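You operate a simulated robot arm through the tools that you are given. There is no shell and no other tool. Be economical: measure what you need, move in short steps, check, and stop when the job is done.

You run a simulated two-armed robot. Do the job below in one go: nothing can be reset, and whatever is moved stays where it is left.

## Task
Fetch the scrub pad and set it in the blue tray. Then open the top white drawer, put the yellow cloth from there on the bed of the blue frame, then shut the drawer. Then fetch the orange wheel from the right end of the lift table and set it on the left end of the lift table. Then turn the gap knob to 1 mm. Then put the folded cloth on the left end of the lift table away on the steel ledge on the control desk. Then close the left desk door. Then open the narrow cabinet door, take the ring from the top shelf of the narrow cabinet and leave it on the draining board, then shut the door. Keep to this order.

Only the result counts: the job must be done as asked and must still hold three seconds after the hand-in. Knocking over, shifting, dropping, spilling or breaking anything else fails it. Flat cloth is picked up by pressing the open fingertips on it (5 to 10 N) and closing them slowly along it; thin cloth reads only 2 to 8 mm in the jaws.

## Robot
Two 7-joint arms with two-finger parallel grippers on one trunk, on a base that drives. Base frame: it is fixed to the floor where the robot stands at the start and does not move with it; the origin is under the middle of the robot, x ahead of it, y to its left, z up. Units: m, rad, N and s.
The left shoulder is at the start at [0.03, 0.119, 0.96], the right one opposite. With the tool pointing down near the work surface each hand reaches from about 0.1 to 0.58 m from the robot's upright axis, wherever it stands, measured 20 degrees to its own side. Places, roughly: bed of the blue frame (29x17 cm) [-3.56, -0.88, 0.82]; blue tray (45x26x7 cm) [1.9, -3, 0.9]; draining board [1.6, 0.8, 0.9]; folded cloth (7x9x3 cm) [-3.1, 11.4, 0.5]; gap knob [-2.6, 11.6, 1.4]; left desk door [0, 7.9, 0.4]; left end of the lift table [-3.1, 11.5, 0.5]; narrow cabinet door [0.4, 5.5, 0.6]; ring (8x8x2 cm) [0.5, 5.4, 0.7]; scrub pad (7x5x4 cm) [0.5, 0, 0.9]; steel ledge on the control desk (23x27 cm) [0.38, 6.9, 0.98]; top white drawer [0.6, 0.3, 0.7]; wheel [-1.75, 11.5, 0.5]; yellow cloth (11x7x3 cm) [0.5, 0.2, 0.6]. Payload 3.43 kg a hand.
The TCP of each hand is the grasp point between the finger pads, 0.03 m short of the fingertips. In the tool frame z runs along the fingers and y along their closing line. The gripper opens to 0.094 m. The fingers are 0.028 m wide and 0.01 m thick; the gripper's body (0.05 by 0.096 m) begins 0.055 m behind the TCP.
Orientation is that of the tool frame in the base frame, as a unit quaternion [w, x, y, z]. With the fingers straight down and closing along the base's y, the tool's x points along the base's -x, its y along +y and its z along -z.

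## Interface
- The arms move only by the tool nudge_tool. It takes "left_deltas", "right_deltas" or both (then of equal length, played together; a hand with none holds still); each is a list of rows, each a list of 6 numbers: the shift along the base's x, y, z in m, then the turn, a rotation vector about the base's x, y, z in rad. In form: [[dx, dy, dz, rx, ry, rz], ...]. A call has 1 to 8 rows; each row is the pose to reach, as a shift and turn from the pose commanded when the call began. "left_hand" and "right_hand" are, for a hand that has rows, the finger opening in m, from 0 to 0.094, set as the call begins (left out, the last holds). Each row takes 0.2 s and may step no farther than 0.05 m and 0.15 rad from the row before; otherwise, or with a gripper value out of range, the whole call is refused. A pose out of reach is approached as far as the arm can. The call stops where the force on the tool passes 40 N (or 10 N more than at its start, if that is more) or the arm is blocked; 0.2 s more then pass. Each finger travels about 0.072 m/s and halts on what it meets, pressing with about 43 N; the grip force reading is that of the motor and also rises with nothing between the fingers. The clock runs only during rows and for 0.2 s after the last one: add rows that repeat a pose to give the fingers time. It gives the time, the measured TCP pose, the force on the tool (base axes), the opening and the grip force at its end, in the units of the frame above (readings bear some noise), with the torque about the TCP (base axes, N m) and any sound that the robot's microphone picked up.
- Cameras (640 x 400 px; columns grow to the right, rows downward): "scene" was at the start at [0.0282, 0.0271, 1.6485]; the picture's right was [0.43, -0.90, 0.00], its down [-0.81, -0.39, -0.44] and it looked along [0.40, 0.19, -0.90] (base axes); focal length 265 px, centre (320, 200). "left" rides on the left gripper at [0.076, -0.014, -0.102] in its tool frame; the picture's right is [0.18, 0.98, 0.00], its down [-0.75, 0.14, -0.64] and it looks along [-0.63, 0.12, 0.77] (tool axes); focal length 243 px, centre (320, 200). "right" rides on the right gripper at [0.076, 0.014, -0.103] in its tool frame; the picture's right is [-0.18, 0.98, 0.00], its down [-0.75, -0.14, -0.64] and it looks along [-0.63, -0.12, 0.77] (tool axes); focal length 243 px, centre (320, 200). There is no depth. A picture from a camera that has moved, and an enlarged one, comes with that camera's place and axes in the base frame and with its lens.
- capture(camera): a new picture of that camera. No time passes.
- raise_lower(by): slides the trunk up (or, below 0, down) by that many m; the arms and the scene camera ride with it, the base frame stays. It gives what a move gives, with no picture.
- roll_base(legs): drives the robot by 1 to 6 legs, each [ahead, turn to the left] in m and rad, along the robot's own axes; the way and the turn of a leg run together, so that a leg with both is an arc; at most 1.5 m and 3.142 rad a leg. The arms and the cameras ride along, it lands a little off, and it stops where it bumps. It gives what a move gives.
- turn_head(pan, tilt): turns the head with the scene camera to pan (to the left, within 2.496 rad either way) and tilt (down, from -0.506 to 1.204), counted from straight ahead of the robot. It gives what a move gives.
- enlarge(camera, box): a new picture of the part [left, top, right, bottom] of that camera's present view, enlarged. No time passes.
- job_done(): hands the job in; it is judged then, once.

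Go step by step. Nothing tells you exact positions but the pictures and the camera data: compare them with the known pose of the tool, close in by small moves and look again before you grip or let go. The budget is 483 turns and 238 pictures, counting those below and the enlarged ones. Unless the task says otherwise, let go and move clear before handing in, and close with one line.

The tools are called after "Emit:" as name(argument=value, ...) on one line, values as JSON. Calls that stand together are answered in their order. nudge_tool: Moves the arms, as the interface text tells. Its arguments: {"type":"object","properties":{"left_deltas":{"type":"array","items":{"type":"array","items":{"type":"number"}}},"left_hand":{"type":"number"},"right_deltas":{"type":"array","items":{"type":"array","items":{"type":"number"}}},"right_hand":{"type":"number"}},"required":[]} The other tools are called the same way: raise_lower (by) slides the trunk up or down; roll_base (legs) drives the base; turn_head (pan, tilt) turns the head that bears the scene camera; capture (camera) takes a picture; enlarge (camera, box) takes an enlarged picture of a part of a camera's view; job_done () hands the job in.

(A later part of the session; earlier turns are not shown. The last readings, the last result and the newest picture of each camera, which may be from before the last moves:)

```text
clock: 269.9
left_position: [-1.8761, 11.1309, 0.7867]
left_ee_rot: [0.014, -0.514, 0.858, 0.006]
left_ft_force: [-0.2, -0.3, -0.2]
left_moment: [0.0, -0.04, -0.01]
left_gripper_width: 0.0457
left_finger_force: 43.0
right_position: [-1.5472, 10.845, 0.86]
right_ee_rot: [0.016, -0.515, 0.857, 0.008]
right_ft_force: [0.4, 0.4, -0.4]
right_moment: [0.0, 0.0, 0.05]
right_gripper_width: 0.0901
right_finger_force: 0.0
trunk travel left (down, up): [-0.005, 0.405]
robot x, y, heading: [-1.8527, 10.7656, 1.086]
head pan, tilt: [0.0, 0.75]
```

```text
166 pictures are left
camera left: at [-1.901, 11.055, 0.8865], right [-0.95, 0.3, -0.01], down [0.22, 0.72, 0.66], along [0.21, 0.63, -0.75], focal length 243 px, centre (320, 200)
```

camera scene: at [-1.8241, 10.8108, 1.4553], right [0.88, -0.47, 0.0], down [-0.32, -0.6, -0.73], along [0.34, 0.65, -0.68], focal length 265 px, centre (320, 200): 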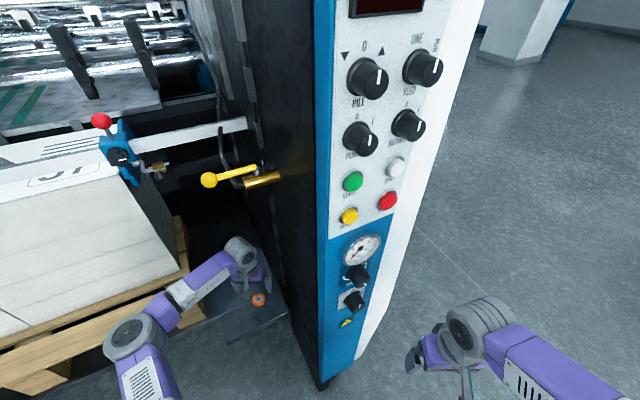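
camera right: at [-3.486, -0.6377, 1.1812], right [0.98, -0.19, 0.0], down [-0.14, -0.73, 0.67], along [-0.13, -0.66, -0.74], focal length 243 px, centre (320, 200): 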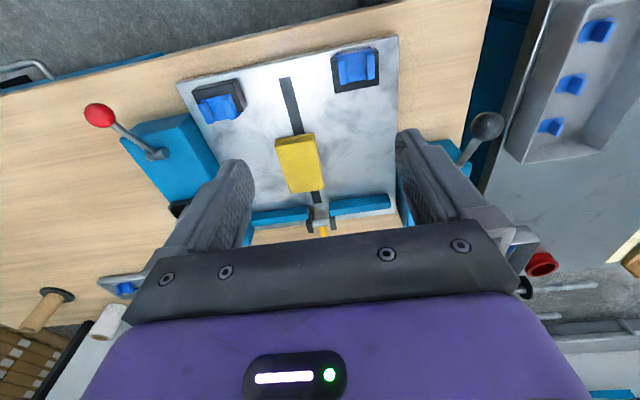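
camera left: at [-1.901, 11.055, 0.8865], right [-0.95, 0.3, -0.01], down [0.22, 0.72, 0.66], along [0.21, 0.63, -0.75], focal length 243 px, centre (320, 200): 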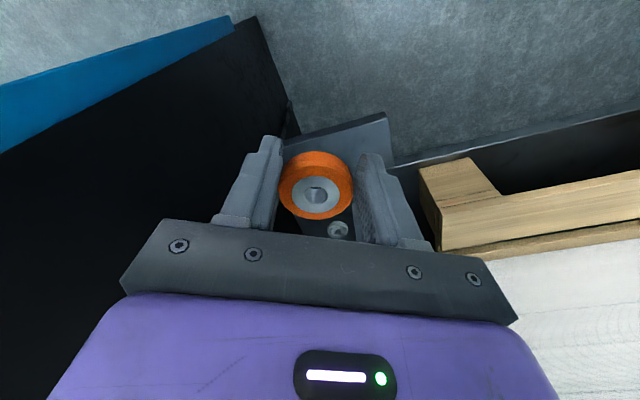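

Wheel held. Backing out and looking toward the left end.

Emit:
roll_base(legs=[[-0.55, 0], [0, 0.485]])

Emit:
turn_head(pan=0.6, tilt=0.5)

Emit:
capture(camera="scene")

```text
clock: 274.5
left_position: [-2.3022, 10.5882, 0.7878]
left_ee_rot: [0.013, -0.707, 0.707, 0.009]
left_ft_force: [0.0, 0.2, -0.5]
left_moment: [0.0, -0.01, 0.0]
left_gripper_width: 0.045
left_finger_force: 42.9
right_position: [-1.8782, 10.4896, 0.8604]
right_ee_rot: [0.013, -0.707, 0.707, 0.012]
right_ft_force: [-0.4, -0.1, 0.3]
right_moment: [-0.04, 0.0, -0.02]
right_gripper_width: 0.09
right_finger_force: 0.1
trunk travel left (down, up): [-0.005, 0.405]
robot x, y, heading: [-2.1048, 10.2805, 1.578]
head pan, tilt: [0.0, 0.75]
```

```text
clock: 275.5
left_position: [-2.3028, 10.5884, 0.7866]
left_ee_rot: [0.012, -0.706, 0.708, 0.008]
left_ft_force: [-0.7, 0.5, -0.3]
left_moment: [-0.02, 0.04, 0.03]
left_gripper_width: 0.0452
left_finger_force: 42.9
right_position: [-1.8764, 10.4904, 0.8595]
right_ee_rot: [-0.015, 0.707, -0.707, -0.012]
right_ft_force: [0.0, -0.9, -1.0]
right_moment: [0.0, 0.02, 0.02]
right_gripper_width: 0.0896
right_finger_force: 0.0
trunk travel left (down, up): [-0.005, 0.405]
robot x, y, heading: [-2.1091, 10.2742, 1.575]
head pan, tilt: [0.6, 0.499]
```

```text
165 pictures are left
camera scene: at [-2.1566, 10.321, 1.4773], right [0.82, 0.57, 0.0], down [0.27, -0.39, -0.88], along [-0.5, 0.72, -0.48], focal length 265 px, centre (320, 200)
```

scene: 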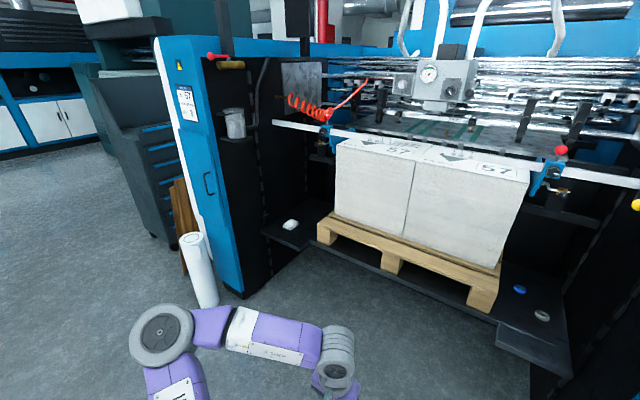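

The folded cloth is near (−3.12, 11.37) on the left plate; left panel's inner face ≈ x −3.34 from y 11.08. Driving to face the left end.

Emit:
roll_base(legs=[[0, 1.154], [0.81, 0], [0, -1.158]])

Emit:
turn_head(pan=0.3, tilt=0.75)

Emit:
capture(camera="scene")

```text
clock: 285.6
left_position: [-3.0237, 10.9414, 0.7865]
left_ee_rot: [0.011, -0.691, 0.723, 0.009]
left_ft_force: [-0.4, -0.3, -0.3]
left_moment: [-0.01, -0.03, -0.01]
left_gripper_width: 0.0434
left_finger_force: 43.2
right_position: [-2.603, 10.8231, 0.8616]
right_ee_rot: [0.015, -0.691, 0.723, 0.011]
right_ft_force: [-0.4, 0.0, 0.1]
right_moment: [-0.02, 0.0, 0.02]
right_gripper_width: 0.0903
right_finger_force: 0.1
trunk travel left (down, up): [-0.005, 0.405]
robot x, y, heading: [-2.8456, 10.6194, 1.529]
head pan, tilt: [0.6, 0.499]
```

```text
clock: 286.4
left_position: [-3.0232, 10.9408, 0.7865]
left_ee_rot: [0.012, -0.691, 0.723, 0.008]
left_ft_force: [-0.1, -0.3, -0.3]
left_moment: [-0.02, 0.0, -0.01]
left_gripper_width: 0.0433
left_finger_force: 43.6
right_position: [-2.6023, 10.8226, 0.8598]
right_ee_rot: [0.015, -0.69, 0.723, 0.011]
right_ft_force: [-0.5, -0.2, 1.0]
right_moment: [0.0, -0.01, 0.01]
right_gripper_width: 0.0897
right_finger_force: 0.0
trunk travel left (down, up): [-0.005, 0.405]
robot x, y, heading: [-2.8426, 10.623, 1.527]
head pan, tilt: [0.3, 0.75]
```

```text
164 pictures are left
camera scene: at [-2.8629, 10.6694, 1.4554], right [0.97, 0.26, 0.0], down [0.17, -0.66, -0.73], along [-0.19, 0.71, -0.68], focal length 265 px, centre (320, 200)
```

scene: 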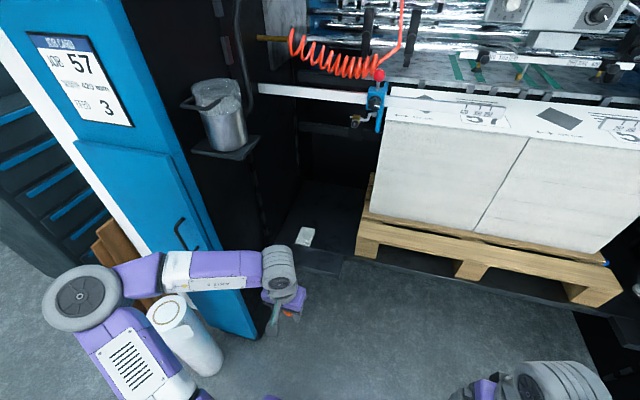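

Checking the wheel in the jaws and the cloth from the left camera.

Emit:
capture(camera="left")

Emit:
enlarge(camera="scene", box=[240, 160, 420, 290])

```text
163 pictures are left
camera left: at [-3.013, 10.8615, 0.8862], right [-0.99, -0.14, -0.01], down [-0.11, 0.74, 0.66], along [-0.08, 0.66, -0.75], focal length 243 px, centre (320, 200)
```

left: 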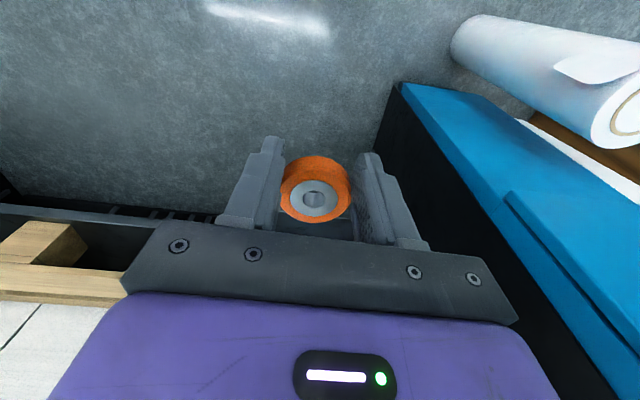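

```text
3.08 times, centred on (330, 225) of scene
camera zoom: at [-2.8629, 10.6694, 1.4554], right [0.97, 0.26, 0.0], down [0.17, -0.66, -0.73], along [-0.19, 0.71, -0.68], focal length 815 px, centre (289, 123)
```

zoom: 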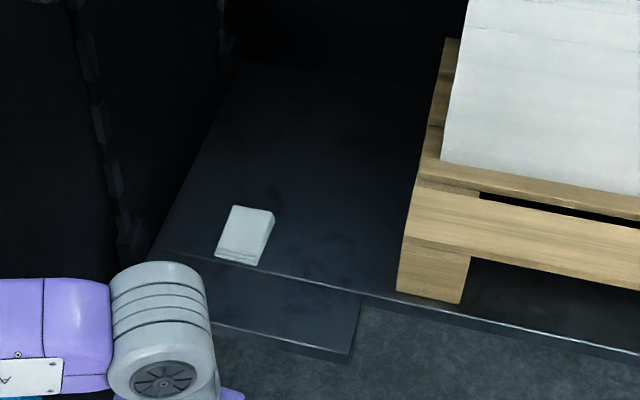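

The wheel is still held but slowly slipping, so I'll place it soon at about (−3.0, 11.41), between cloth and pallet. Extending and lowering the arm first so the elbow comes in.

Emit:
nudge_tool(left_deltas=[[0.01, 0.03, -0.03, 0, 0, 0], [0.02, 0.06, -0.06, 0, 0, 0], [0.03, 0.09, -0.085, 0, 0, 0], [0.04, 0.12, -0.11, 0, 0, 0], [0.05, 0.14, -0.13, 0, 0, 0]])

Emit:
roll_base(legs=[[0, -0.09], [0.27, 0], [0, 0.25]])

Emit:
capture(camera="scene")

Emit:
capture(camera="left")

```text
clock: 287.6
left_position: [-2.9816, 11.0737, 0.6573]
left_ee_rot: [0.013, -0.691, 0.723, 0.011]
left_ft_force: [-0.1, -0.4, -0.6]
left_moment: [-0.02, 0.01, 0.02]
left_gripper_width: 0.043
left_finger_force: 42.9
left hand out of reach, approached as far as the arm can: row 5
right_position: [-2.604, 10.8228, 0.8603]
right_ee_rot: [0.014, -0.69, 0.723, 0.011]
right_ft_force: [1.1, 0.2, -0.4]
right_moment: [0.0, 0.0, 0.0]
right_gripper_width: 0.0898
right_finger_force: 0.0
trunk travel left (down, up): [-0.005, 0.405]
robot x, y, heading: [-2.8403, 10.6223, 1.528]
head pan, tilt: [0.3, 0.75]
```

```text
clock: 289.8
left_position: [-2.9105, 11.3152, 0.6572]
left_ee_rot: [0.006, -0.657, 0.754, 0.005]
left_ft_force: [0.7, -0.1, -0.4]
left_moment: [0.02, 0.01, 0.02]
left_gripper_width: 0.043
left_finger_force: 43.1
right_position: [-2.5547, 11.0353, 0.8595]
right_ee_rot: [0.014, -0.658, 0.753, 0.011]
right_ft_force: [0.0, 0.8, 0.0]
right_moment: [0.01, 0.0, 0.0]
right_gripper_width: 0.0901
right_finger_force: 0.0
trunk travel left (down, up): [-0.005, 0.405]
robot x, y, heading: [-2.8112, 10.8547, 1.446]
head pan, tilt: [0.3, 0.75]
stopped in leg 2: the force on the tool passed its limit at 66 N (the readings are from after the stop); the commanded pose is now the measured one
```

```text
161 pictures are left
camera scene: at [-2.8276, 10.9059, 1.4553], right [0.99, 0.17, 0.0], down [0.12, -0.67, -0.73], along [-0.12, 0.72, -0.68], focal length 265 px, centre (320, 200)
```

scene: 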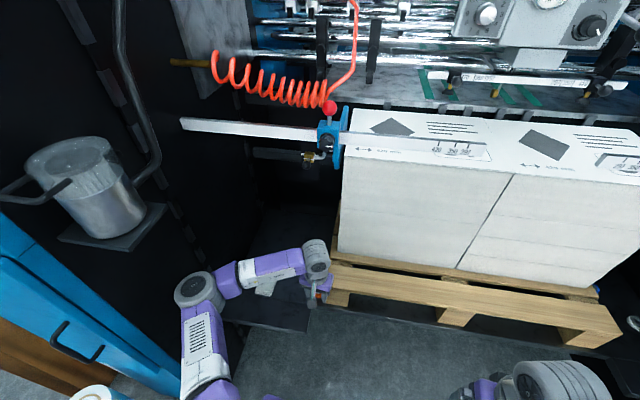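

```text
160 pictures are left
camera left: at [-2.9074, 11.2369, 0.7579], right [-1.0, -0.05, 0.0], down [-0.04, 0.76, 0.65], along [-0.03, 0.65, -0.76], focal length 243 px, centre (320, 200)
```

left: 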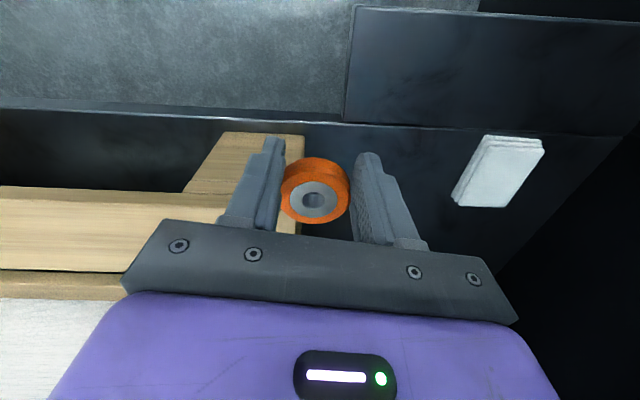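

The right finger bumped the pallet's front edge while driving; I'll rise a bit and turn left, away from it.

Emit:
nudge_tool(left_deltas=[[-0.01, -0.01, 0.015, 0, 0, 0], [-0.02, -0.02, 0.03, 0, 0, 0]])

Emit:
roll_base(legs=[[0, 0.25]])

Emit:
capture(camera="scene")

Emit:
capture(camera="left")

```text
clock: 290.4
left_position: [-2.9299, 11.2946, 0.6863]
left_ee_rot: [0.006, -0.656, 0.755, 0.004]
left_ft_force: [0.1, 0.8, -1.1]
left_moment: [-0.02, 0.01, -0.02]
left_gripper_width: 0.0427
left_finger_force: 43.1
right_position: [-2.5553, 11.0364, 0.8609]
right_ee_rot: [0.015, -0.659, 0.752, 0.01]
right_ft_force: [0.1, 0.0, 0.1]
right_moment: [0.02, 0.02, 0.0]
right_gripper_width: 0.0901
right_finger_force: 0.1
trunk travel left (down, up): [-0.005, 0.405]
robot x, y, heading: [-2.811, 10.8492, 1.443]
head pan, tilt: [0.3, 0.75]
```

```text
clock: 291.9
left_position: [-3.0117, 11.2565, 0.6901]
left_ee_rot: [-0.005, 0.73, -0.684, -0.008]
left_ft_force: [-0.4, 0.7, -0.9]
left_moment: [-0.03, -0.01, 0.04]
left_gripper_width: 0.0425
left_finger_force: 43.4
right_position: [-2.6032, 11.1006, 0.8572]
right_ee_rot: [-0.009, 0.75, -0.662, -0.015]
right_ft_force: [-0.2, 0.7, 0.5]
right_moment: [-0.03, -0.01, -0.01]
right_gripper_width: 0.0898
right_finger_force: 0.2
trunk travel left (down, up): [-0.005, 0.405]
robot x, y, heading: [-2.8058, 10.8586, 1.686]
head pan, tilt: [0.3, 0.75]
stopped in leg 1: the robot was blocked; the commanded pose is now the measured one
```

```text
159 pictures are left
camera scene: at [-2.8226, 10.9059, 1.4556], right [0.91, 0.41, -0.01], down [0.27, -0.62, -0.73], along [-0.3, 0.67, -0.68], focal length 265 px, centre (320, 200)
```

scene: 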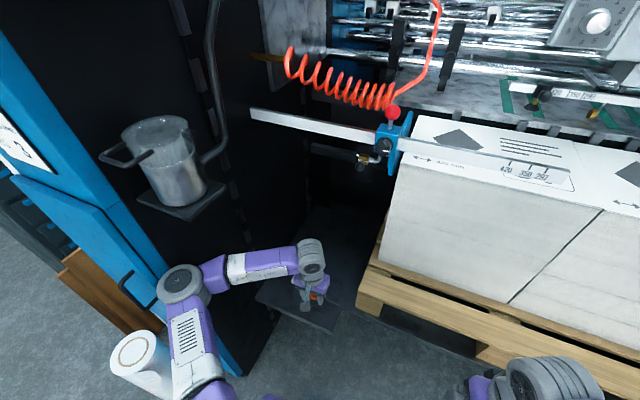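

```text
158 pictures are left
camera left: at [-2.9921, 11.1801, 0.7899], right [-0.97, -0.25, 0.0], down [-0.19, 0.73, 0.66], along [-0.16, 0.64, -0.76], focal length 243 px, centre (320, 200)
```

left: 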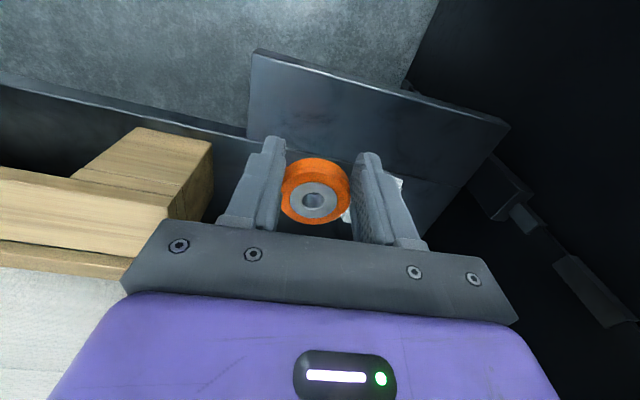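

The elbow touched the left panel; easing back a hair, then reaching forward to the placing spot.

Emit:
roll_base(legs=[[0, -0.05]])

Emit:
nudge_tool(left_deltas=[[0, 0.03, 0, 0, 0, 0], [-0.005, 0.06, 0, 0, 0, 0], [-0.01, 0.09, -0.01, 0, 0, 0], [-0.01, 0.11, -0.02, 0, 0, 0]])

Emit:
capture(camera="scene")

Emit:
capture(camera="left")

```text
clock: 292.7
left_position: [-3.0001, 11.2639, 0.6876]
left_ee_rot: [-0.008, 0.716, -0.698, -0.004]
left_ft_force: [-1.2, 0.7, -0.3]
left_moment: [0.0, -0.03, 0.0]
left_gripper_width: 0.0426
left_finger_force: 42.7
right_position: [-2.5974, 11.0884, 0.8589]
right_ee_rot: [-0.013, 0.733, -0.68, -0.012]
right_ft_force: [0.6, 0.4, -0.2]
right_moment: [-0.03, 0.02, -0.02]
right_gripper_width: 0.0899
right_finger_force: 0.1
trunk travel left (down, up): [-0.005, 0.405]
robot x, y, heading: [-2.809, 10.8577, 1.639]
head pan, tilt: [0.3, 0.75]
```

```text
clock: 293.7
left_position: [-3.0382, 11.3305, 0.6649]
left_ee_rot: [-0.009, 0.715, -0.699, -0.005]
left_ft_force: [-0.3, 0.4, 0.0]
left_moment: [0.01, -0.04, -0.03]
left_gripper_width: 0.042
left_finger_force: 43.0
left hand out of reach, approached as far as the arm can: row 1, 2, 3, 4
right_position: [-2.5971, 11.0865, 0.8599]
right_ee_rot: [-0.012, 0.732, -0.681, -0.013]
right_ft_force: [0.2, 0.0, 0.3]
right_moment: [-0.03, 0.0, 0.02]
right_gripper_width: 0.0898
right_finger_force: 0.0
trunk travel left (down, up): [-0.005, 0.405]
robot x, y, heading: [-2.8098, 10.8557, 1.642]
head pan, tilt: [0.3, 0.75]
```

```text
157 pictures are left
camera scene: at [-2.8335, 10.9041, 1.4553], right [0.93, 0.36, 0.0], down [0.25, -0.64, -0.73], along [-0.26, 0.68, -0.68], focal length 265 px, centre (320, 200)
```

scene: 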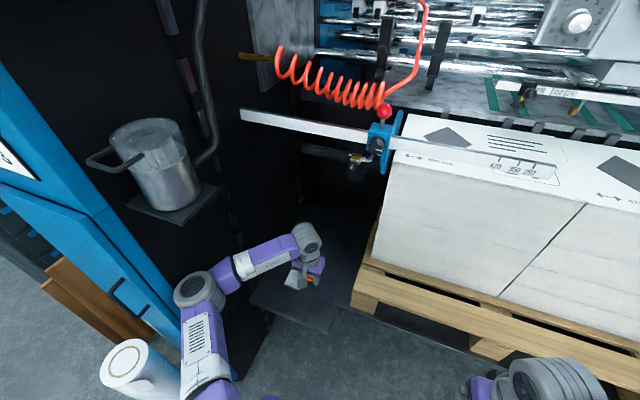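

```text
156 pictures are left
camera left: at [-3.0235, 11.2532, 0.7656], right [-0.98, -0.21, -0.01], down [-0.16, 0.74, 0.66], along [-0.13, 0.64, -0.76], focal length 243 px, centre (320, 200)
```

left: 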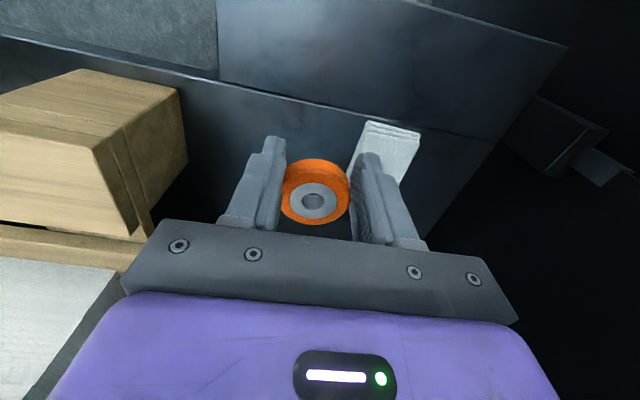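

Reach is the limit here. Shifting right 4 cm and edging the base forward 5 cm.

Emit:
nudge_tool(left_deltas=[[0.02, 0.0, 0, 0, 0, 0], [0.04, 0.0, 0, 0, 0, 0]])

Emit:
roll_base(legs=[[0.05, 0]])

Emit:
capture(camera="left")

```text
clock: 294.3
left_position: [-3.0157, 11.3109, 0.6633]
left_ee_rot: [-0.009, 0.716, -0.698, -0.005]
left_ft_force: [0.1, 0.2, -0.6]
left_moment: [0.0, 0.01, 0.04]
left_gripper_width: 0.0423
left_finger_force: 43.7
left hand out of reach, approached as far as the arm can: row 1, 2
right_position: [-2.5974, 11.0864, 0.8592]
right_ee_rot: [-0.014, 0.733, -0.68, -0.012]
right_ft_force: [-0.1, 0.2, 0.6]
right_moment: [-0.03, -0.02, 0.0]
right_gripper_width: 0.09
right_finger_force: 0.2
trunk travel left (down, up): [-0.005, 0.405]
robot x, y, heading: [-2.8095, 10.8553, 1.643]
head pan, tilt: [0.3, 0.75]
```

```text
clock: 295.2
left_position: [-3.0202, 11.3612, 0.6619]
left_ee_rot: [-0.009, 0.716, -0.698, -0.004]
left_ft_force: [-0.3, 0.1, 0.1]
left_moment: [-0.03, 0.01, -0.03]
left_gripper_width: 0.0422
left_finger_force: 43.4
right_position: [-2.6007, 11.137, 0.8594]
right_ee_rot: [-0.013, 0.733, -0.68, -0.013]
right_ft_force: [0.0, 1.3, 1.1]
right_moment: [-0.02, 0.0, 0.0]
right_gripper_width: 0.09
right_finger_force: 0.1
trunk travel left (down, up): [-0.005, 0.405]
robot x, y, heading: [-2.811, 10.904, 1.638]
head pan, tilt: [0.3, 0.75]
```

```text
155 pictures are left
camera left: at [-3.0036, 11.2835, 0.7628], right [-0.98, -0.21, -0.01], down [-0.16, 0.74, 0.65], along [-0.13, 0.64, -0.76], focal length 243 px, centre (320, 200)
```

left: 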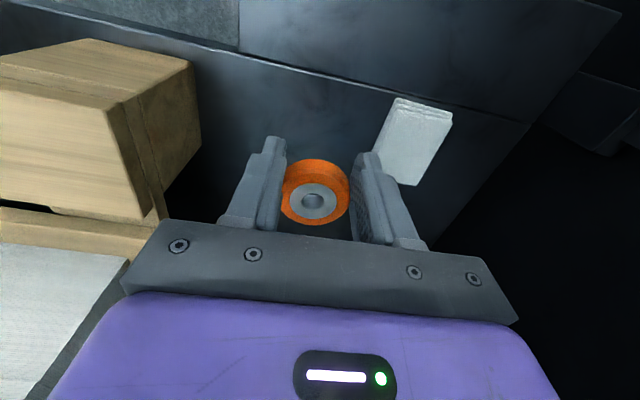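

Good spot: ~4 cm from the cloth and 5 cm from the pallet. Lowering until contact.

Emit:
nudge_tool(left_deltas=[[0, 0, -0.04, 0, 0, 0], [0, 0, -0.08, 0, 0, 0], [0, 0, -0.1, 0, 0, 0], [0, 0, -0.11, 0, 0, 0]])

Emit:
capture(camera="left")

```text
clock: 296.2
left_position: [-3.0232, 11.3547, 0.5542]
left_ee_rot: [-0.01, 0.716, -0.698, -0.005]
left_ft_force: [1.2, -0.3, -0.5]
left_moment: [0.01, -0.01, -0.02]
left_gripper_width: 0.0416
left_finger_force: 43.3
left hand out of reach, approached as far as the arm can: row 3, 4
right_position: [-2.5999, 11.1371, 0.8607]
right_ee_rot: [-0.013, 0.733, -0.68, -0.013]
right_ft_force: [0.0, 0.1, -0.8]
right_moment: [-0.03, 0.0, -0.01]
right_gripper_width: 0.0901
right_finger_force: 0.1
trunk travel left (down, up): [-0.005, 0.405]
robot x, y, heading: [-2.8124, 10.9055, 1.642]
head pan, tilt: [0.3, 0.75]
```

```text
154 pictures are left
camera left: at [-3.0088, 11.2779, 0.6539], right [-0.98, -0.21, -0.01], down [-0.17, 0.74, 0.66], along [-0.13, 0.64, -0.75], focal length 243 px, centre (320, 200)
```

left: 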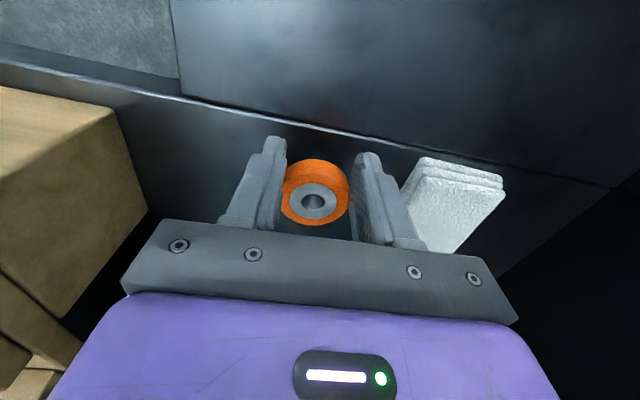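

Continuing down gently to contact.

Emit:
nudge_tool(left_deltas=[[0.005, 0.01, -0.008, 0, 0, 0], [0.008, 0.015, -0.014, 0, 0, 0], [0.008, 0.015, -0.02, 0, 0, 0], [0.008, 0.015, -0.026, 0, 0, 0], [0.008, 0.015, -0.032, 0, 0, 0]])

Emit:
capture(camera="left")

```text
clock: 297.4
left_position: [-3.0304, 11.3542, 0.5358]
left_ee_rot: [-0.013, 0.716, -0.698, -0.009]
left_ft_force: [-0.6, -5.2, 41.3]
left_moment: [-0.71, 1.05, 0.19]
left_gripper_width: 0.0419
left_finger_force: 43.0
left hand out of reach, approached as far as the arm can: row 1, 2, 3, 4, 5
right_position: [-2.6002, 11.1337, 0.8607]
right_ee_rot: [-0.013, 0.733, -0.68, -0.013]
right_ft_force: [0.2, 0.7, -0.3]
right_moment: [0.02, 0.0, 0.01]
right_gripper_width: 0.0897
right_finger_force: 0.1
trunk travel left (down, up): [-0.005, 0.405]
robot x, y, heading: [-2.8112, 10.9059, 1.641]
head pan, tilt: [0.3, 0.75]
```

```text
153 pictures are left
camera left: at [-3.0143, 11.275, 0.635], right [-0.98, -0.21, -0.01], down [-0.16, 0.73, 0.66], along [-0.13, 0.65, -0.75], focal length 243 px, centre (320, 200)
```

left: 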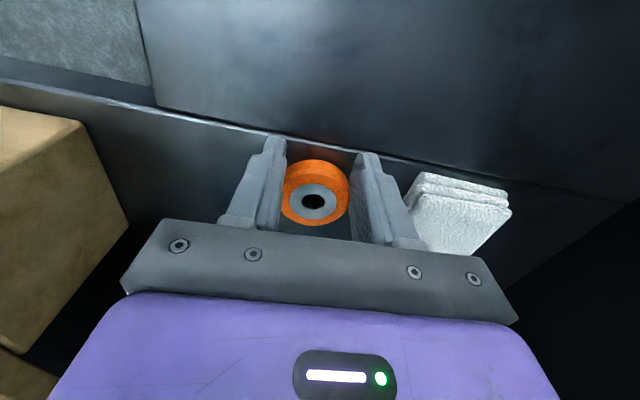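

On the plate. Easing off, opening slightly (cloth close by), and rising straight up.

Emit:
nudge_tool(left_deltas=[[0, 0, 0.003, 0, 0, 0], [0, 0, 0.003, 0, 0, 0]])

Emit:
nudge_tool(left_hand=0.058, left_deltas=[[0, 0, 0, 0, 0, 0], [0, 0, 0, 0, 0, 0]])

Emit:
capture(camera="left")

```text
clock: 298.0
left_position: [-3.0301, 11.3529, 0.5349]
left_ee_rot: [-0.012, 0.715, -0.699, -0.007]
left_ft_force: [-0.6, 7.3, 27.8]
left_moment: [-0.15, 0.7, -0.08]
left_gripper_width: 0.0414
left_finger_force: 43.4
right_position: [-2.6001, 11.1355, 0.8603]
right_ee_rot: [-0.012, 0.732, -0.681, -0.013]
right_ft_force: [-0.7, 0.3, 0.4]
right_moment: [-0.02, -0.04, -0.01]
right_gripper_width: 0.0902
right_finger_force: 0.1
trunk travel left (down, up): [-0.005, 0.405]
robot x, y, heading: [-2.8122, 10.9073, 1.639]
head pan, tilt: [0.3, 0.75]
```

```text
clock: 298.6
left_position: [-3.0277, 11.3529, 0.536]
left_ee_rot: [-0.014, 0.716, -0.698, -0.004]
left_ft_force: [15.2, 8.1, 25.2]
left_moment: [-0.09, 0.36, -0.08]
left_gripper_width: 0.0492
left_finger_force: 0.1
right_position: [-2.5993, 11.1348, 0.8598]
right_ee_rot: [-0.013, 0.732, -0.681, -0.014]
right_ft_force: [0.1, -0.8, -0.1]
right_moment: [0.0, 0.02, -0.01]
right_gripper_width: 0.0902
right_finger_force: 0.1
trunk travel left (down, up): [-0.005, 0.405]
robot x, y, heading: [-2.8105, 10.906, 1.645]
head pan, tilt: [0.3, 0.75]
```

```text
152 pictures are left
camera left: at [-3.0121, 11.2753, 0.6357], right [-0.98, -0.21, -0.02], down [-0.17, 0.73, 0.66], along [-0.12, 0.65, -0.75], focal length 243 px, centre (320, 200)
```

left: 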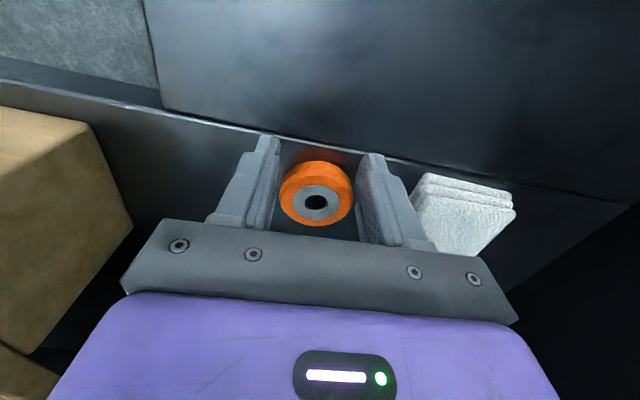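

Emit:
nudge_tool(left_deltas=[[0, 0, 0.006, 0, 0, 0], [0, 0, 0.012, 0, 0, 0], [0, 0, 0.02, 0, 0, 0], [0, 0, 0.05, 0, 0, 0], [0, 0, 0.09, 0, 0, 0]])

Emit:
capture(camera="left")

```text
clock: 299.8
left_position: [-3.0319, 11.352, 0.6229]
left_ee_rot: [-0.008, 0.715, -0.699, -0.004]
left_ft_force: [-0.4, -0.9, 1.2]
left_moment: [-0.02, 0.0, -0.01]
left_gripper_width: 0.058
left_finger_force: 0.0
right_position: [-2.6009, 11.1363, 0.8605]
right_ee_rot: [-0.013, 0.733, -0.68, -0.013]
right_ft_force: [-0.7, -0.4, -0.3]
right_moment: [0.0, -0.02, 0.02]
right_gripper_width: 0.09
right_finger_force: 0.1
trunk travel left (down, up): [-0.005, 0.405]
robot x, y, heading: [-2.8107, 10.9058, 1.643]
head pan, tilt: [0.3, 0.75]
```

```text
151 pictures are left
camera left: at [-3.016, 11.2749, 0.7225], right [-0.98, -0.21, -0.01], down [-0.16, 0.74, 0.65], along [-0.13, 0.64, -0.76], focal length 243 px, centre (320, 200)
```

left: 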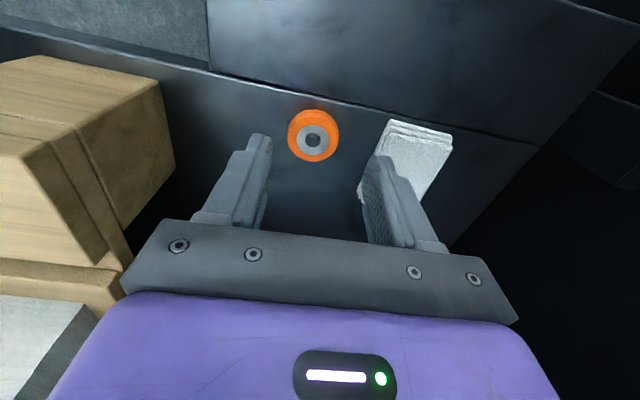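

The wheel lies flat at the left end, clear of the cloth. Withdrawing the hand and the base, then raising the trunk to look at the gap knob.

Emit:
nudge_tool(left_deltas=[[0.01, -0.03, 0.02, 0, 0, 0], [0.02, -0.07, 0.04, 0, 0, 0], [0.03, -0.1, 0.06, 0, 0, 0]])

Emit:
roll_base(legs=[[-0.4, 0]])

Emit:
raise_lower(by=0.3)

Emit:
turn_head(pan=-0.25, tilt=0.3)

Emit:
capture(camera="scene")

```text
clock: 300.8
left_position: [-2.9708, 11.2525, 0.6861]
left_ee_rot: [0.013, -0.701, 0.713, -0.004]
left_ft_force: [0.4, 0.7, 0.1]
left_moment: [0.01, 0.01, -0.01]
left_gripper_width: 0.0579
left_finger_force: 0.0
right_position: [-2.5892, 11.1381, 0.857]
right_ee_rot: [-0.008, 0.732, -0.681, -0.016]
right_ft_force: [-0.9, -0.5, 0.9]
right_moment: [0.03, 0.0, 0.03]
right_gripper_width: 0.0899
right_finger_force: 0.0
trunk travel left (down, up): [-0.005, 0.405]
robot x, y, heading: [-2.8013, 10.9109, 1.635]
head pan, tilt: [0.3, 0.75]
stopped in row 3 (left hand): the arm was blocked; the commanded pose is now the measured one
```

```text
clock: 303.3
left_position: [-2.9587, 10.8479, 0.6809]
left_ee_rot: [-0.016, 0.709, -0.705, 0.007]
left_ft_force: [-0.4, -0.9, 0.1]
left_moment: [-0.04, -0.02, 0.01]
left_gripper_width: 0.058
left_finger_force: 0.1
right_position: [-2.5723, 10.7355, 0.8598]
right_ee_rot: [-0.013, 0.734, -0.679, -0.012]
right_ft_force: [-1.0, -0.1, 0.4]
right_moment: [0.0, 0.01, -0.02]
right_gripper_width: 0.0899
right_finger_force: 0.1
trunk travel left (down, up): [-0.005, 0.405]
robot x, y, heading: [-2.7735, 10.5056, 1.638]
head pan, tilt: [0.3, 0.75]
```

```text
clock: 306.3
left_position: [-2.9593, 10.8484, 0.982]
left_ee_rot: [-0.016, 0.709, -0.705, 0.006]
left_ft_force: [0.7, 0.2, -0.6]
left_moment: [0.01, 0.01, -0.01]
left_gripper_width: 0.0579
left_finger_force: 0.0
right_position: [-2.5736, 10.7363, 1.1584]
right_ee_rot: [-0.013, 0.734, -0.679, -0.012]
right_ft_force: [-0.7, -0.1, 0.6]
right_moment: [-0.02, -0.01, 0.02]
right_gripper_width: 0.0901
right_finger_force: 0.1
trunk travel left (down, up): [-0.305, 0.105]
robot x, y, heading: [-2.7733, 10.5047, 1.639]
head pan, tilt: [0.3, 0.75]
```

```text
clock: 307.3
left_position: [-2.9604, 10.8491, 0.9812]
left_ee_rot: [-0.016, 0.709, -0.705, 0.007]
left_ft_force: [-0.1, 0.2, -1.0]
left_moment: [-0.02, -0.02, 0.01]
left_gripper_width: 0.058
left_finger_force: 0.1
right_position: [-2.5723, 10.7368, 1.1602]
right_ee_rot: [-0.014, 0.734, -0.678, -0.012]
right_ft_force: [-0.6, -0.7, 0.1]
right_moment: [-0.02, -0.03, 0.02]
right_gripper_width: 0.0901
right_finger_force: 0.0
trunk travel left (down, up): [-0.305, 0.105]
robot x, y, heading: [-2.7768, 10.5062, 1.642]
head pan, tilt: [-0.25, 0.3]
```

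```text
150 pictures are left
camera scene: at [-2.7538, 10.5671, 1.7956], right [0.98, -0.18, 0.0], down [-0.05, -0.29, -0.96], along [0.17, 0.94, -0.3], focal length 265 px, centre (320, 200)
```

scene: 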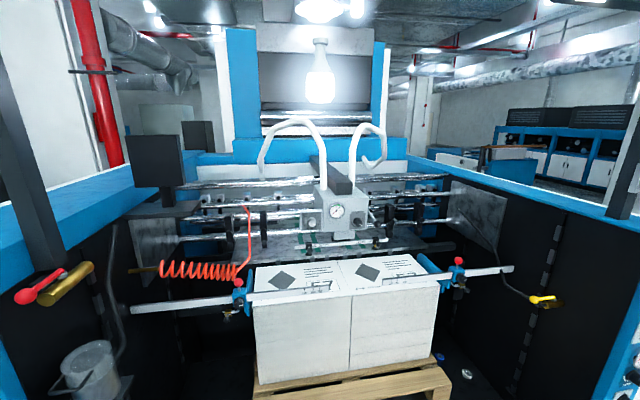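

Emit:
enlarge(camera="scene", box=[270, 165, 410, 255])

Emit:
enlarge(camera="scene", box=[300, 190, 370, 240])

```text
4.44 times, centred on (340, 210) of scene
camera zoom: at [-2.7538, 10.5671, 1.7956], right [0.98, -0.18, 0.0], down [-0.05, -0.29, -0.96], along [0.17, 0.94, -0.3], focal length 1177 px, centre (231, 156)
```

zoom: 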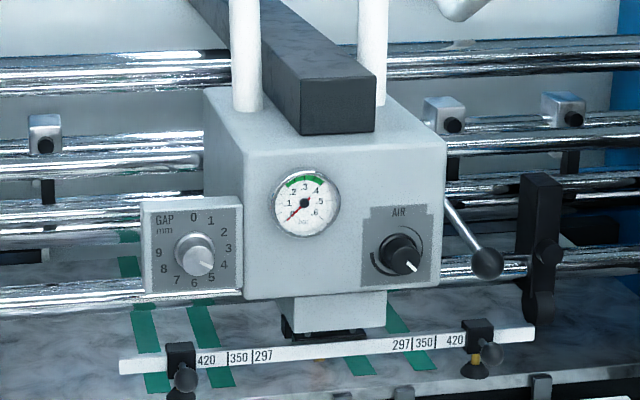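

```text
8.00 times, centred on (335, 215) of scene
camera zoom: at [-2.7538, 10.5671, 1.7956], right [0.98, -0.18, 0.0], down [-0.05, -0.29, -0.96], along [0.17, 0.94, -0.3], focal length 2118 px, centre (200, 80)
```

zoom: 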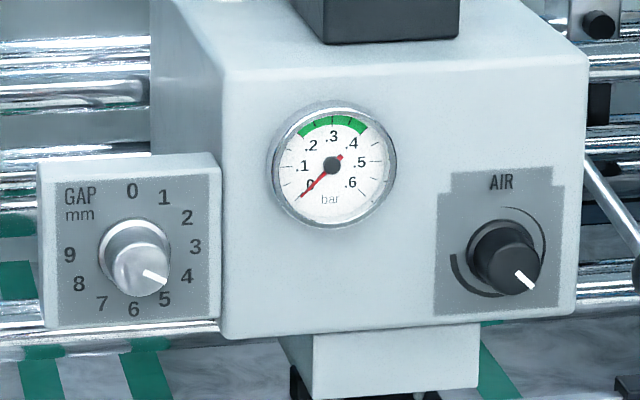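

The GAP knob (silver, at about (−2.60, 11.62, 1.362)) points at 4; the scale has 30° per mm, so it needs about 90° counter-clockwise to reach 1. I'll line up for the left hand with the robot near x −2.47.

Emit:
raise_lower(by=0.1)

Emit:
roll_base(legs=[[0, -0.92], [0.38, 0], [0, 0.849]])

```text
clock: 308.6
left_position: [-2.9598, 10.8479, 1.083]
left_ee_rot: [-0.017, 0.709, -0.705, 0.008]
left_ft_force: [0.0, -1.1, 0.3]
left_moment: [-0.05, 0.03, 0.01]
left_gripper_width: 0.058
left_finger_force: 0.0
right_position: [-2.573, 10.7378, 1.2601]
right_ee_rot: [-0.014, 0.734, -0.679, -0.012]
right_ft_force: [0.2, -0.1, 0.4]
right_moment: [-0.04, 0.01, 0.02]
right_gripper_width: 0.09
right_finger_force: 0.1
trunk travel left (down, up): [-0.405, 0.005]
robot x, y, heading: [-2.7791, 10.5072, 1.64]
head pan, tilt: [-0.25, 0.3]
```

```text
clock: 315.6
left_position: [-2.6504, 11.1074, 1.0809]
left_ee_rot: [0.016, -0.678, 0.735, -0.007]
left_ft_force: [-1.3, 0.6, -0.2]
left_moment: [0.02, 0.02, -0.03]
left_gripper_width: 0.058
left_finger_force: 0.0
right_position: [-2.2728, 10.9629, 1.2593]
right_ee_rot: [0.014, -0.706, 0.708, 0.012]
right_ft_force: [-0.8, -0.5, -0.7]
right_moment: [0.03, 0.02, 0.01]
right_gripper_width: 0.0901
right_finger_force: 0.0
trunk travel left (down, up): [-0.405, 0.005]
robot x, y, heading: [-2.4936, 10.7517, 1.554]
head pan, tilt: [-0.25, 0.3]
```

Turning the left hand to point forward (jaws vertical) while raising to knob height.

Emit:
nudge_tool(left_deltas=[[0, 0, 0.02, 0.09, 0.0842, -0.0803], [0, 0, 0.04, 0.18, 0.1684, -0.1606], [0, 0, 0.06, 0.27, 0.2526, -0.2409], [0, 0, 0.08, 0.36, 0.3368, -0.3212], [0, 0, 0.1, 0.45, 0.421, -0.4015], [0, 0, 0.12, 0.54, 0.5052, -0.4818], [0, 0, 0.14, 0.63, 0.5894, -0.5621], [0, 0, 0.16, 0.72, 0.6736, -0.6424]])

Emit:
nudge_tool(left_deltas=[[0, 0, 0.02, 0.09, 0.0842, -0.0803], [0, 0, 0.04, 0.18, 0.1684, -0.1606], [0, 0, 0.06, 0.27, 0.2526, -0.2409], [0, 0, 0.08, 0.36, 0.3368, -0.3212], [0.02, 0, 0.1, 0.45, 0.421, -0.4015], [0.05, 0, 0.122, 0.54, 0.5052, -0.4818]])

Emit:
capture(camera="left")

Emit:
capture(camera="scene")

```text
clock: 317.4
left_position: [-2.6591, 11.153, 1.2613]
left_ee_rot: [0.007, -0.339, 0.824, 0.454]
left_ft_force: [-0.3, -0.2, 0.3]
left_moment: [0.02, 0.0, 0.0]
left_gripper_width: 0.058
left_finger_force: 0.0
left hand out of reach, approached as far as the arm can: row 5, 6, 7, 8
right_position: [-2.273, 10.9622, 1.2602]
right_ee_rot: [0.014, -0.705, 0.709, 0.012]
right_ft_force: [-0.5, 0.9, 0.0]
right_moment: [-0.05, 0.01, 0.01]
right_gripper_width: 0.09
right_finger_force: 0.0
trunk travel left (down, up): [-0.405, 0.005]
robot x, y, heading: [-2.4954, 10.7478, 1.56]
head pan, tilt: [-0.25, 0.3]
```

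```text
clock: 318.8
left_position: [-2.5952, 11.1909, 1.4068]
left_ee_rot: [-0.001, 0.0, 0.708, 0.706]
left_ft_force: [1.5, -0.4, 0.0]
left_moment: [0.01, -0.01, 0.02]
left_gripper_width: 0.0578
left_finger_force: 0.0
left hand out of reach, approached as far as the arm can: row 1, 2, 3, 4, 5, 6
right_position: [-2.2717, 10.9629, 1.2595]
right_ee_rot: [0.014, -0.705, 0.709, 0.013]
right_ft_force: [0.2, -0.9, -0.4]
right_moment: [-0.04, 0.01, 0.0]
right_gripper_width: 0.0902
right_finger_force: 0.0
trunk travel left (down, up): [-0.405, 0.005]
robot x, y, heading: [-2.4904, 10.7495, 1.557]
head pan, tilt: [-0.25, 0.3]
```

```text
147 pictures are left
camera left: at [-2.6713, 11.0882, 1.3923], right [-0.18, 0.0, 0.98], down [0.75, -0.64, 0.14], along [0.63, 0.77, 0.12], focal length 243 px, centre (320, 200)
```

left: 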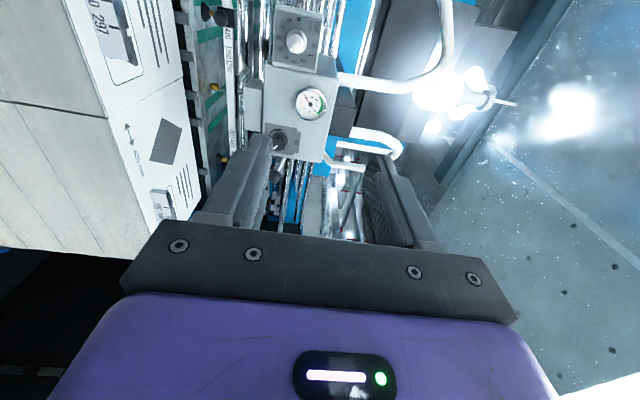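

```text
146 pictures are left
camera scene: at [-2.4665, 10.8093, 1.8957], right [0.97, -0.26, 0.0], down [-0.08, -0.29, -0.96], along [0.25, 0.92, -0.3], focal length 265 px, centre (320, 200)
```

scene: 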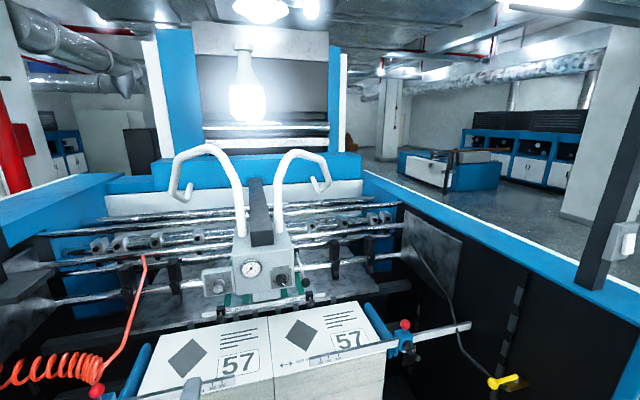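

Orientation is exact and the knob confirms at (−2.60, 11.61, 1.366). Driving 0.22 m ahead.

Emit:
roll_base(legs=[[0.22, 0.014]])

Emit:
nudge_tool(left_deltas=[[0, 0.02, -0.02, 0, 0, 0], [0, 0.04, -0.04, 0, 0, 0]])

Emit:
capture(camera="left")

```text
clock: 320.4
left_position: [-2.6024, 11.4046, 1.4075]
left_ee_rot: [-0.006, -0.007, 0.708, 0.706]
left_ft_force: [0.1, -0.1, 0.2]
left_moment: [-0.02, 0.02, -0.02]
left_gripper_width: 0.0579
left_finger_force: 0.0
right_position: [-2.2749, 11.1814, 1.2597]
right_ee_rot: [-0.014, 0.71, -0.704, -0.012]
right_ft_force: [0.5, 0.1, 0.5]
right_moment: [-0.01, -0.04, -0.01]
right_gripper_width: 0.0901
right_finger_force: 0.0
trunk travel left (down, up): [-0.405, 0.005]
robot x, y, heading: [-2.4941, 10.9582, 1.574]
head pan, tilt: [-0.25, 0.3]
```

```text
clock: 321.0
left_position: [-2.6115, 11.4438, 1.3645]
left_ee_rot: [-0.006, -0.008, 0.709, 0.705]
left_ft_force: [-0.2, 1.2, -0.2]
left_moment: [0.04, -0.02, -0.02]
left_gripper_width: 0.0579
left_finger_force: 0.1
left hand out of reach, approached as far as the arm can: row 1, 2
right_position: [-2.2776, 11.1846, 1.2599]
right_ee_rot: [-0.015, 0.711, -0.703, -0.01]
right_ft_force: [-1.3, 0.4, 0.2]
right_moment: [-0.04, -0.03, 0.02]
right_gripper_width: 0.09
right_finger_force: 0.2
trunk travel left (down, up): [-0.405, 0.005]
robot x, y, heading: [-2.4914, 10.9638, 1.572]
head pan, tilt: [-0.25, 0.3]
```

```text
145 pictures are left
camera left: at [-2.6864, 11.3406, 1.3502], right [-0.19, 0.0, 0.98], down [0.76, -0.63, 0.15], along [0.62, 0.78, 0.12], focal length 243 px, centre (320, 200)
```

left: 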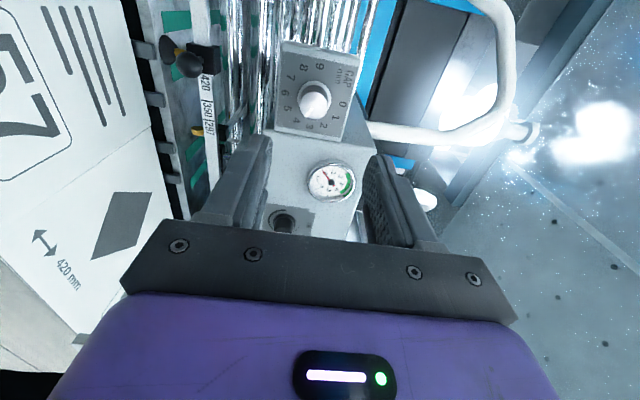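

Knob axis at about x −2.600, z 1.361. Advancing 9 cm and rechecking.

Emit:
nudge_tool(left_deltas=[[0.004, 0.03, -0.003, 0, 0, 0], [0.006, 0.06, -0.005, 0, 0, 0], [0.006, 0.09, -0.005, 0, 0, 0]])

Emit:
capture(camera="left")

Emit:
enlarge(camera="scene", box=[120, 200, 360, 350])

```text
clock: 321.8
left_position: [-2.6314, 11.5176, 1.3596]
left_ee_rot: [-0.005, -0.006, 0.708, 0.707]
left_ft_force: [0.4, 0.0, 0.5]
left_moment: [-0.01, -0.02, -0.01]
left_gripper_width: 0.0576
left_finger_force: 0.2
left hand out of reach, approached as far as the arm can: row 1, 2, 3
right_position: [-2.2752, 11.1802, 1.2606]
right_ee_rot: [-0.013, 0.71, -0.704, -0.012]
right_ft_force: [-0.4, 0.1, 1.1]
right_moment: [0.0, 0.0, -0.02]
right_gripper_width: 0.09
right_finger_force: 0.0
trunk travel left (down, up): [-0.405, 0.005]
robot x, y, heading: [-2.4906, 10.9625, 1.572]
head pan, tilt: [-0.25, 0.3]
```

```text
144 pictures are left
camera left: at [-2.706, 11.4144, 1.3452], right [-0.19, 0.0, 0.98], down [0.76, -0.63, 0.14], along [0.62, 0.78, 0.12], focal length 243 px, centre (320, 200)
```

left: 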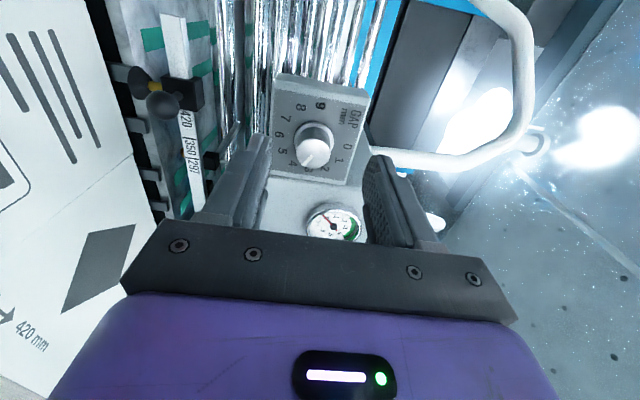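

```text
2.67 times, centred on (240, 275) of scene
camera zoom: at [-2.4674, 11.0241, 1.8957], right [0.97, -0.25, 0.0], down [-0.07, -0.29, -0.96], along [0.24, 0.93, -0.3], focal length 706 px, centre (533, 0)
```

zoom: 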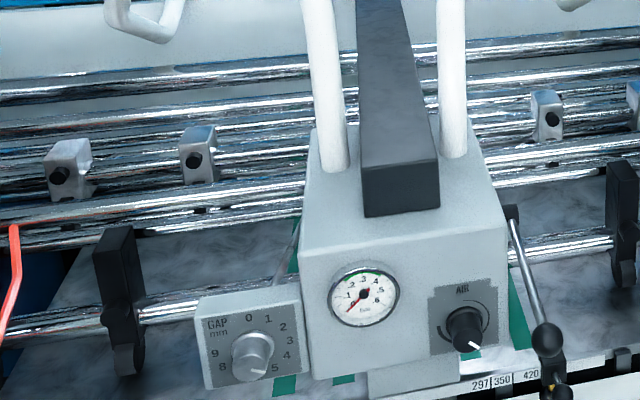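

The arm strains sideways here. I'll pull back, turn the base right by 0.15, edge closer, and re-aim.

Emit:
nudge_tool(left_deltas=[[0, -0.04, 0, 0, 0, 0], [0, -0.09, 0, 0, 0, 0]])

Emit:
roll_base(legs=[[0.03, -0.16]])

Emit:
nudge_tool(left_deltas=[[-0.015, 0, 0, 0, 0, 0.08], [-0.03, 0, 0, 0, 0, 0.16], [-0.03, 0.03, 0, 0, 0, 0.16]])

Emit:
capture(camera="left")

```text
clock: 322.4
left_position: [-2.6295, 11.4293, 1.3614]
left_ee_rot: [-0.006, -0.007, 0.707, 0.707]
left_ft_force: [0.0, -1.2, -0.6]
left_moment: [0.04, 0.01, 0.04]
left_gripper_width: 0.058
left_finger_force: 0.0
left hand out of reach, approached as far as the arm can: row 2
right_position: [-2.2745, 11.1791, 1.2596]
right_ee_rot: [-0.014, 0.71, -0.704, -0.013]
right_ft_force: [0.9, -0.1, 0.6]
right_moment: [0.03, 0.03, 0.0]
right_gripper_width: 0.0898
right_finger_force: 0.1
trunk travel left (down, up): [-0.405, 0.005]
robot x, y, heading: [-2.4937, 10.965, 1.575]
head pan, tilt: [-0.25, 0.3]
```

```text
clock: 323.5
left_position: [-2.5511, 11.4772, 1.3609]
left_ee_rot: [0.052, 0.051, 0.706, 0.705]
left_ft_force: [-0.2, -0.4, 0.0]
left_moment: [0.0, 0.01, 0.0]
left_gripper_width: 0.0583
left_finger_force: 0.1
right_position: [-2.2407, 11.1726, 1.2589]
right_ee_rot: [0.015, -0.652, 0.758, 0.01]
right_ft_force: [0.0, 0.1, 0.3]
right_moment: [-0.02, 0.04, 0.01]
right_gripper_width: 0.0901
right_finger_force: 0.1
trunk travel left (down, up): [-0.405, 0.005]
robot x, y, heading: [-2.4918, 10.9922, 1.415]
head pan, tilt: [-0.25, 0.3]
```

```text
clock: 324.3
left_position: [-2.5804, 11.5071, 1.3584]
left_ee_rot: [-0.005, -0.007, 0.708, 0.706]
left_ft_force: [-0.1, 0.2, -0.1]
left_moment: [-0.01, 0.01, -0.02]
left_gripper_width: 0.0581
left_finger_force: 0.1
right_position: [-2.2403, 11.1744, 1.2599]
right_ee_rot: [0.015, -0.651, 0.759, 0.01]
right_ft_force: [-0.7, -0.8, 0.9]
right_moment: [-0.03, -0.01, 0.03]
right_gripper_width: 0.0902
right_finger_force: 0.1
trunk travel left (down, up): [-0.405, 0.005]
robot x, y, heading: [-2.4882, 10.9956, 1.41]
head pan, tilt: [-0.25, 0.3]
```

```text
142 pictures are left
camera left: at [-2.6545, 11.4037, 1.3441], right [-0.19, 0.0, 0.98], down [0.76, -0.63, 0.15], along [0.62, 0.78, 0.12], focal length 243 px, centre (320, 200)
```

left: 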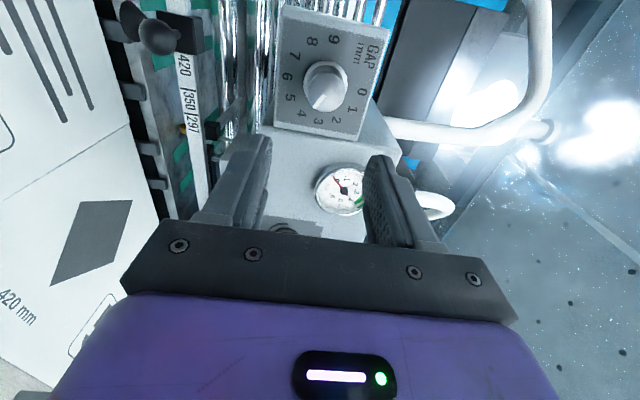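

Now within reach; knob front at (−2.5985, 11.623, 1.359). Advancing onto it.

Emit:
nudge_tool(left_deltas=[[-0.01, 0.02, 0.001, 0, 0, 0], [-0.018, 0.045, 0.001, 0, 0, 0], [-0.018, 0.07, 0.001, 0, 0, 0]])

Emit:
capture(camera="left")

```text
clock: 325.1
left_position: [-2.6012, 11.5781, 1.3613]
left_ee_rot: [-0.004, -0.006, 0.708, 0.706]
left_ft_force: [-0.7, 0.5, -0.6]
left_moment: [0.0, -0.01, -0.02]
left_gripper_width: 0.0582
left_finger_force: 0.1
right_position: [-2.2405, 11.1735, 1.2601]
right_ee_rot: [0.014, -0.651, 0.759, 0.01]
right_ft_force: [0.4, 0.1, 0.4]
right_moment: [-0.02, 0.0, 0.0]
right_gripper_width: 0.0898
right_finger_force: 0.1
trunk travel left (down, up): [-0.405, 0.005]
robot x, y, heading: [-2.4916, 10.9961, 1.41]
head pan, tilt: [-0.25, 0.3]
```

```text
141 pictures are left
camera left: at [-2.6746, 11.4743, 1.347], right [-0.19, 0.0, 0.98], down [0.76, -0.63, 0.14], along [0.62, 0.78, 0.12], focal length 243 px, centre (320, 200)
```

left: 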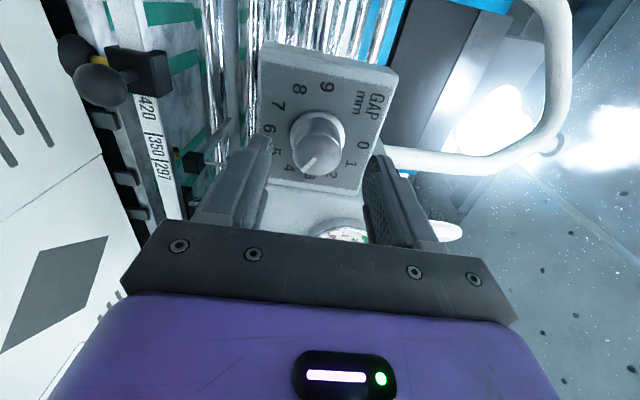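

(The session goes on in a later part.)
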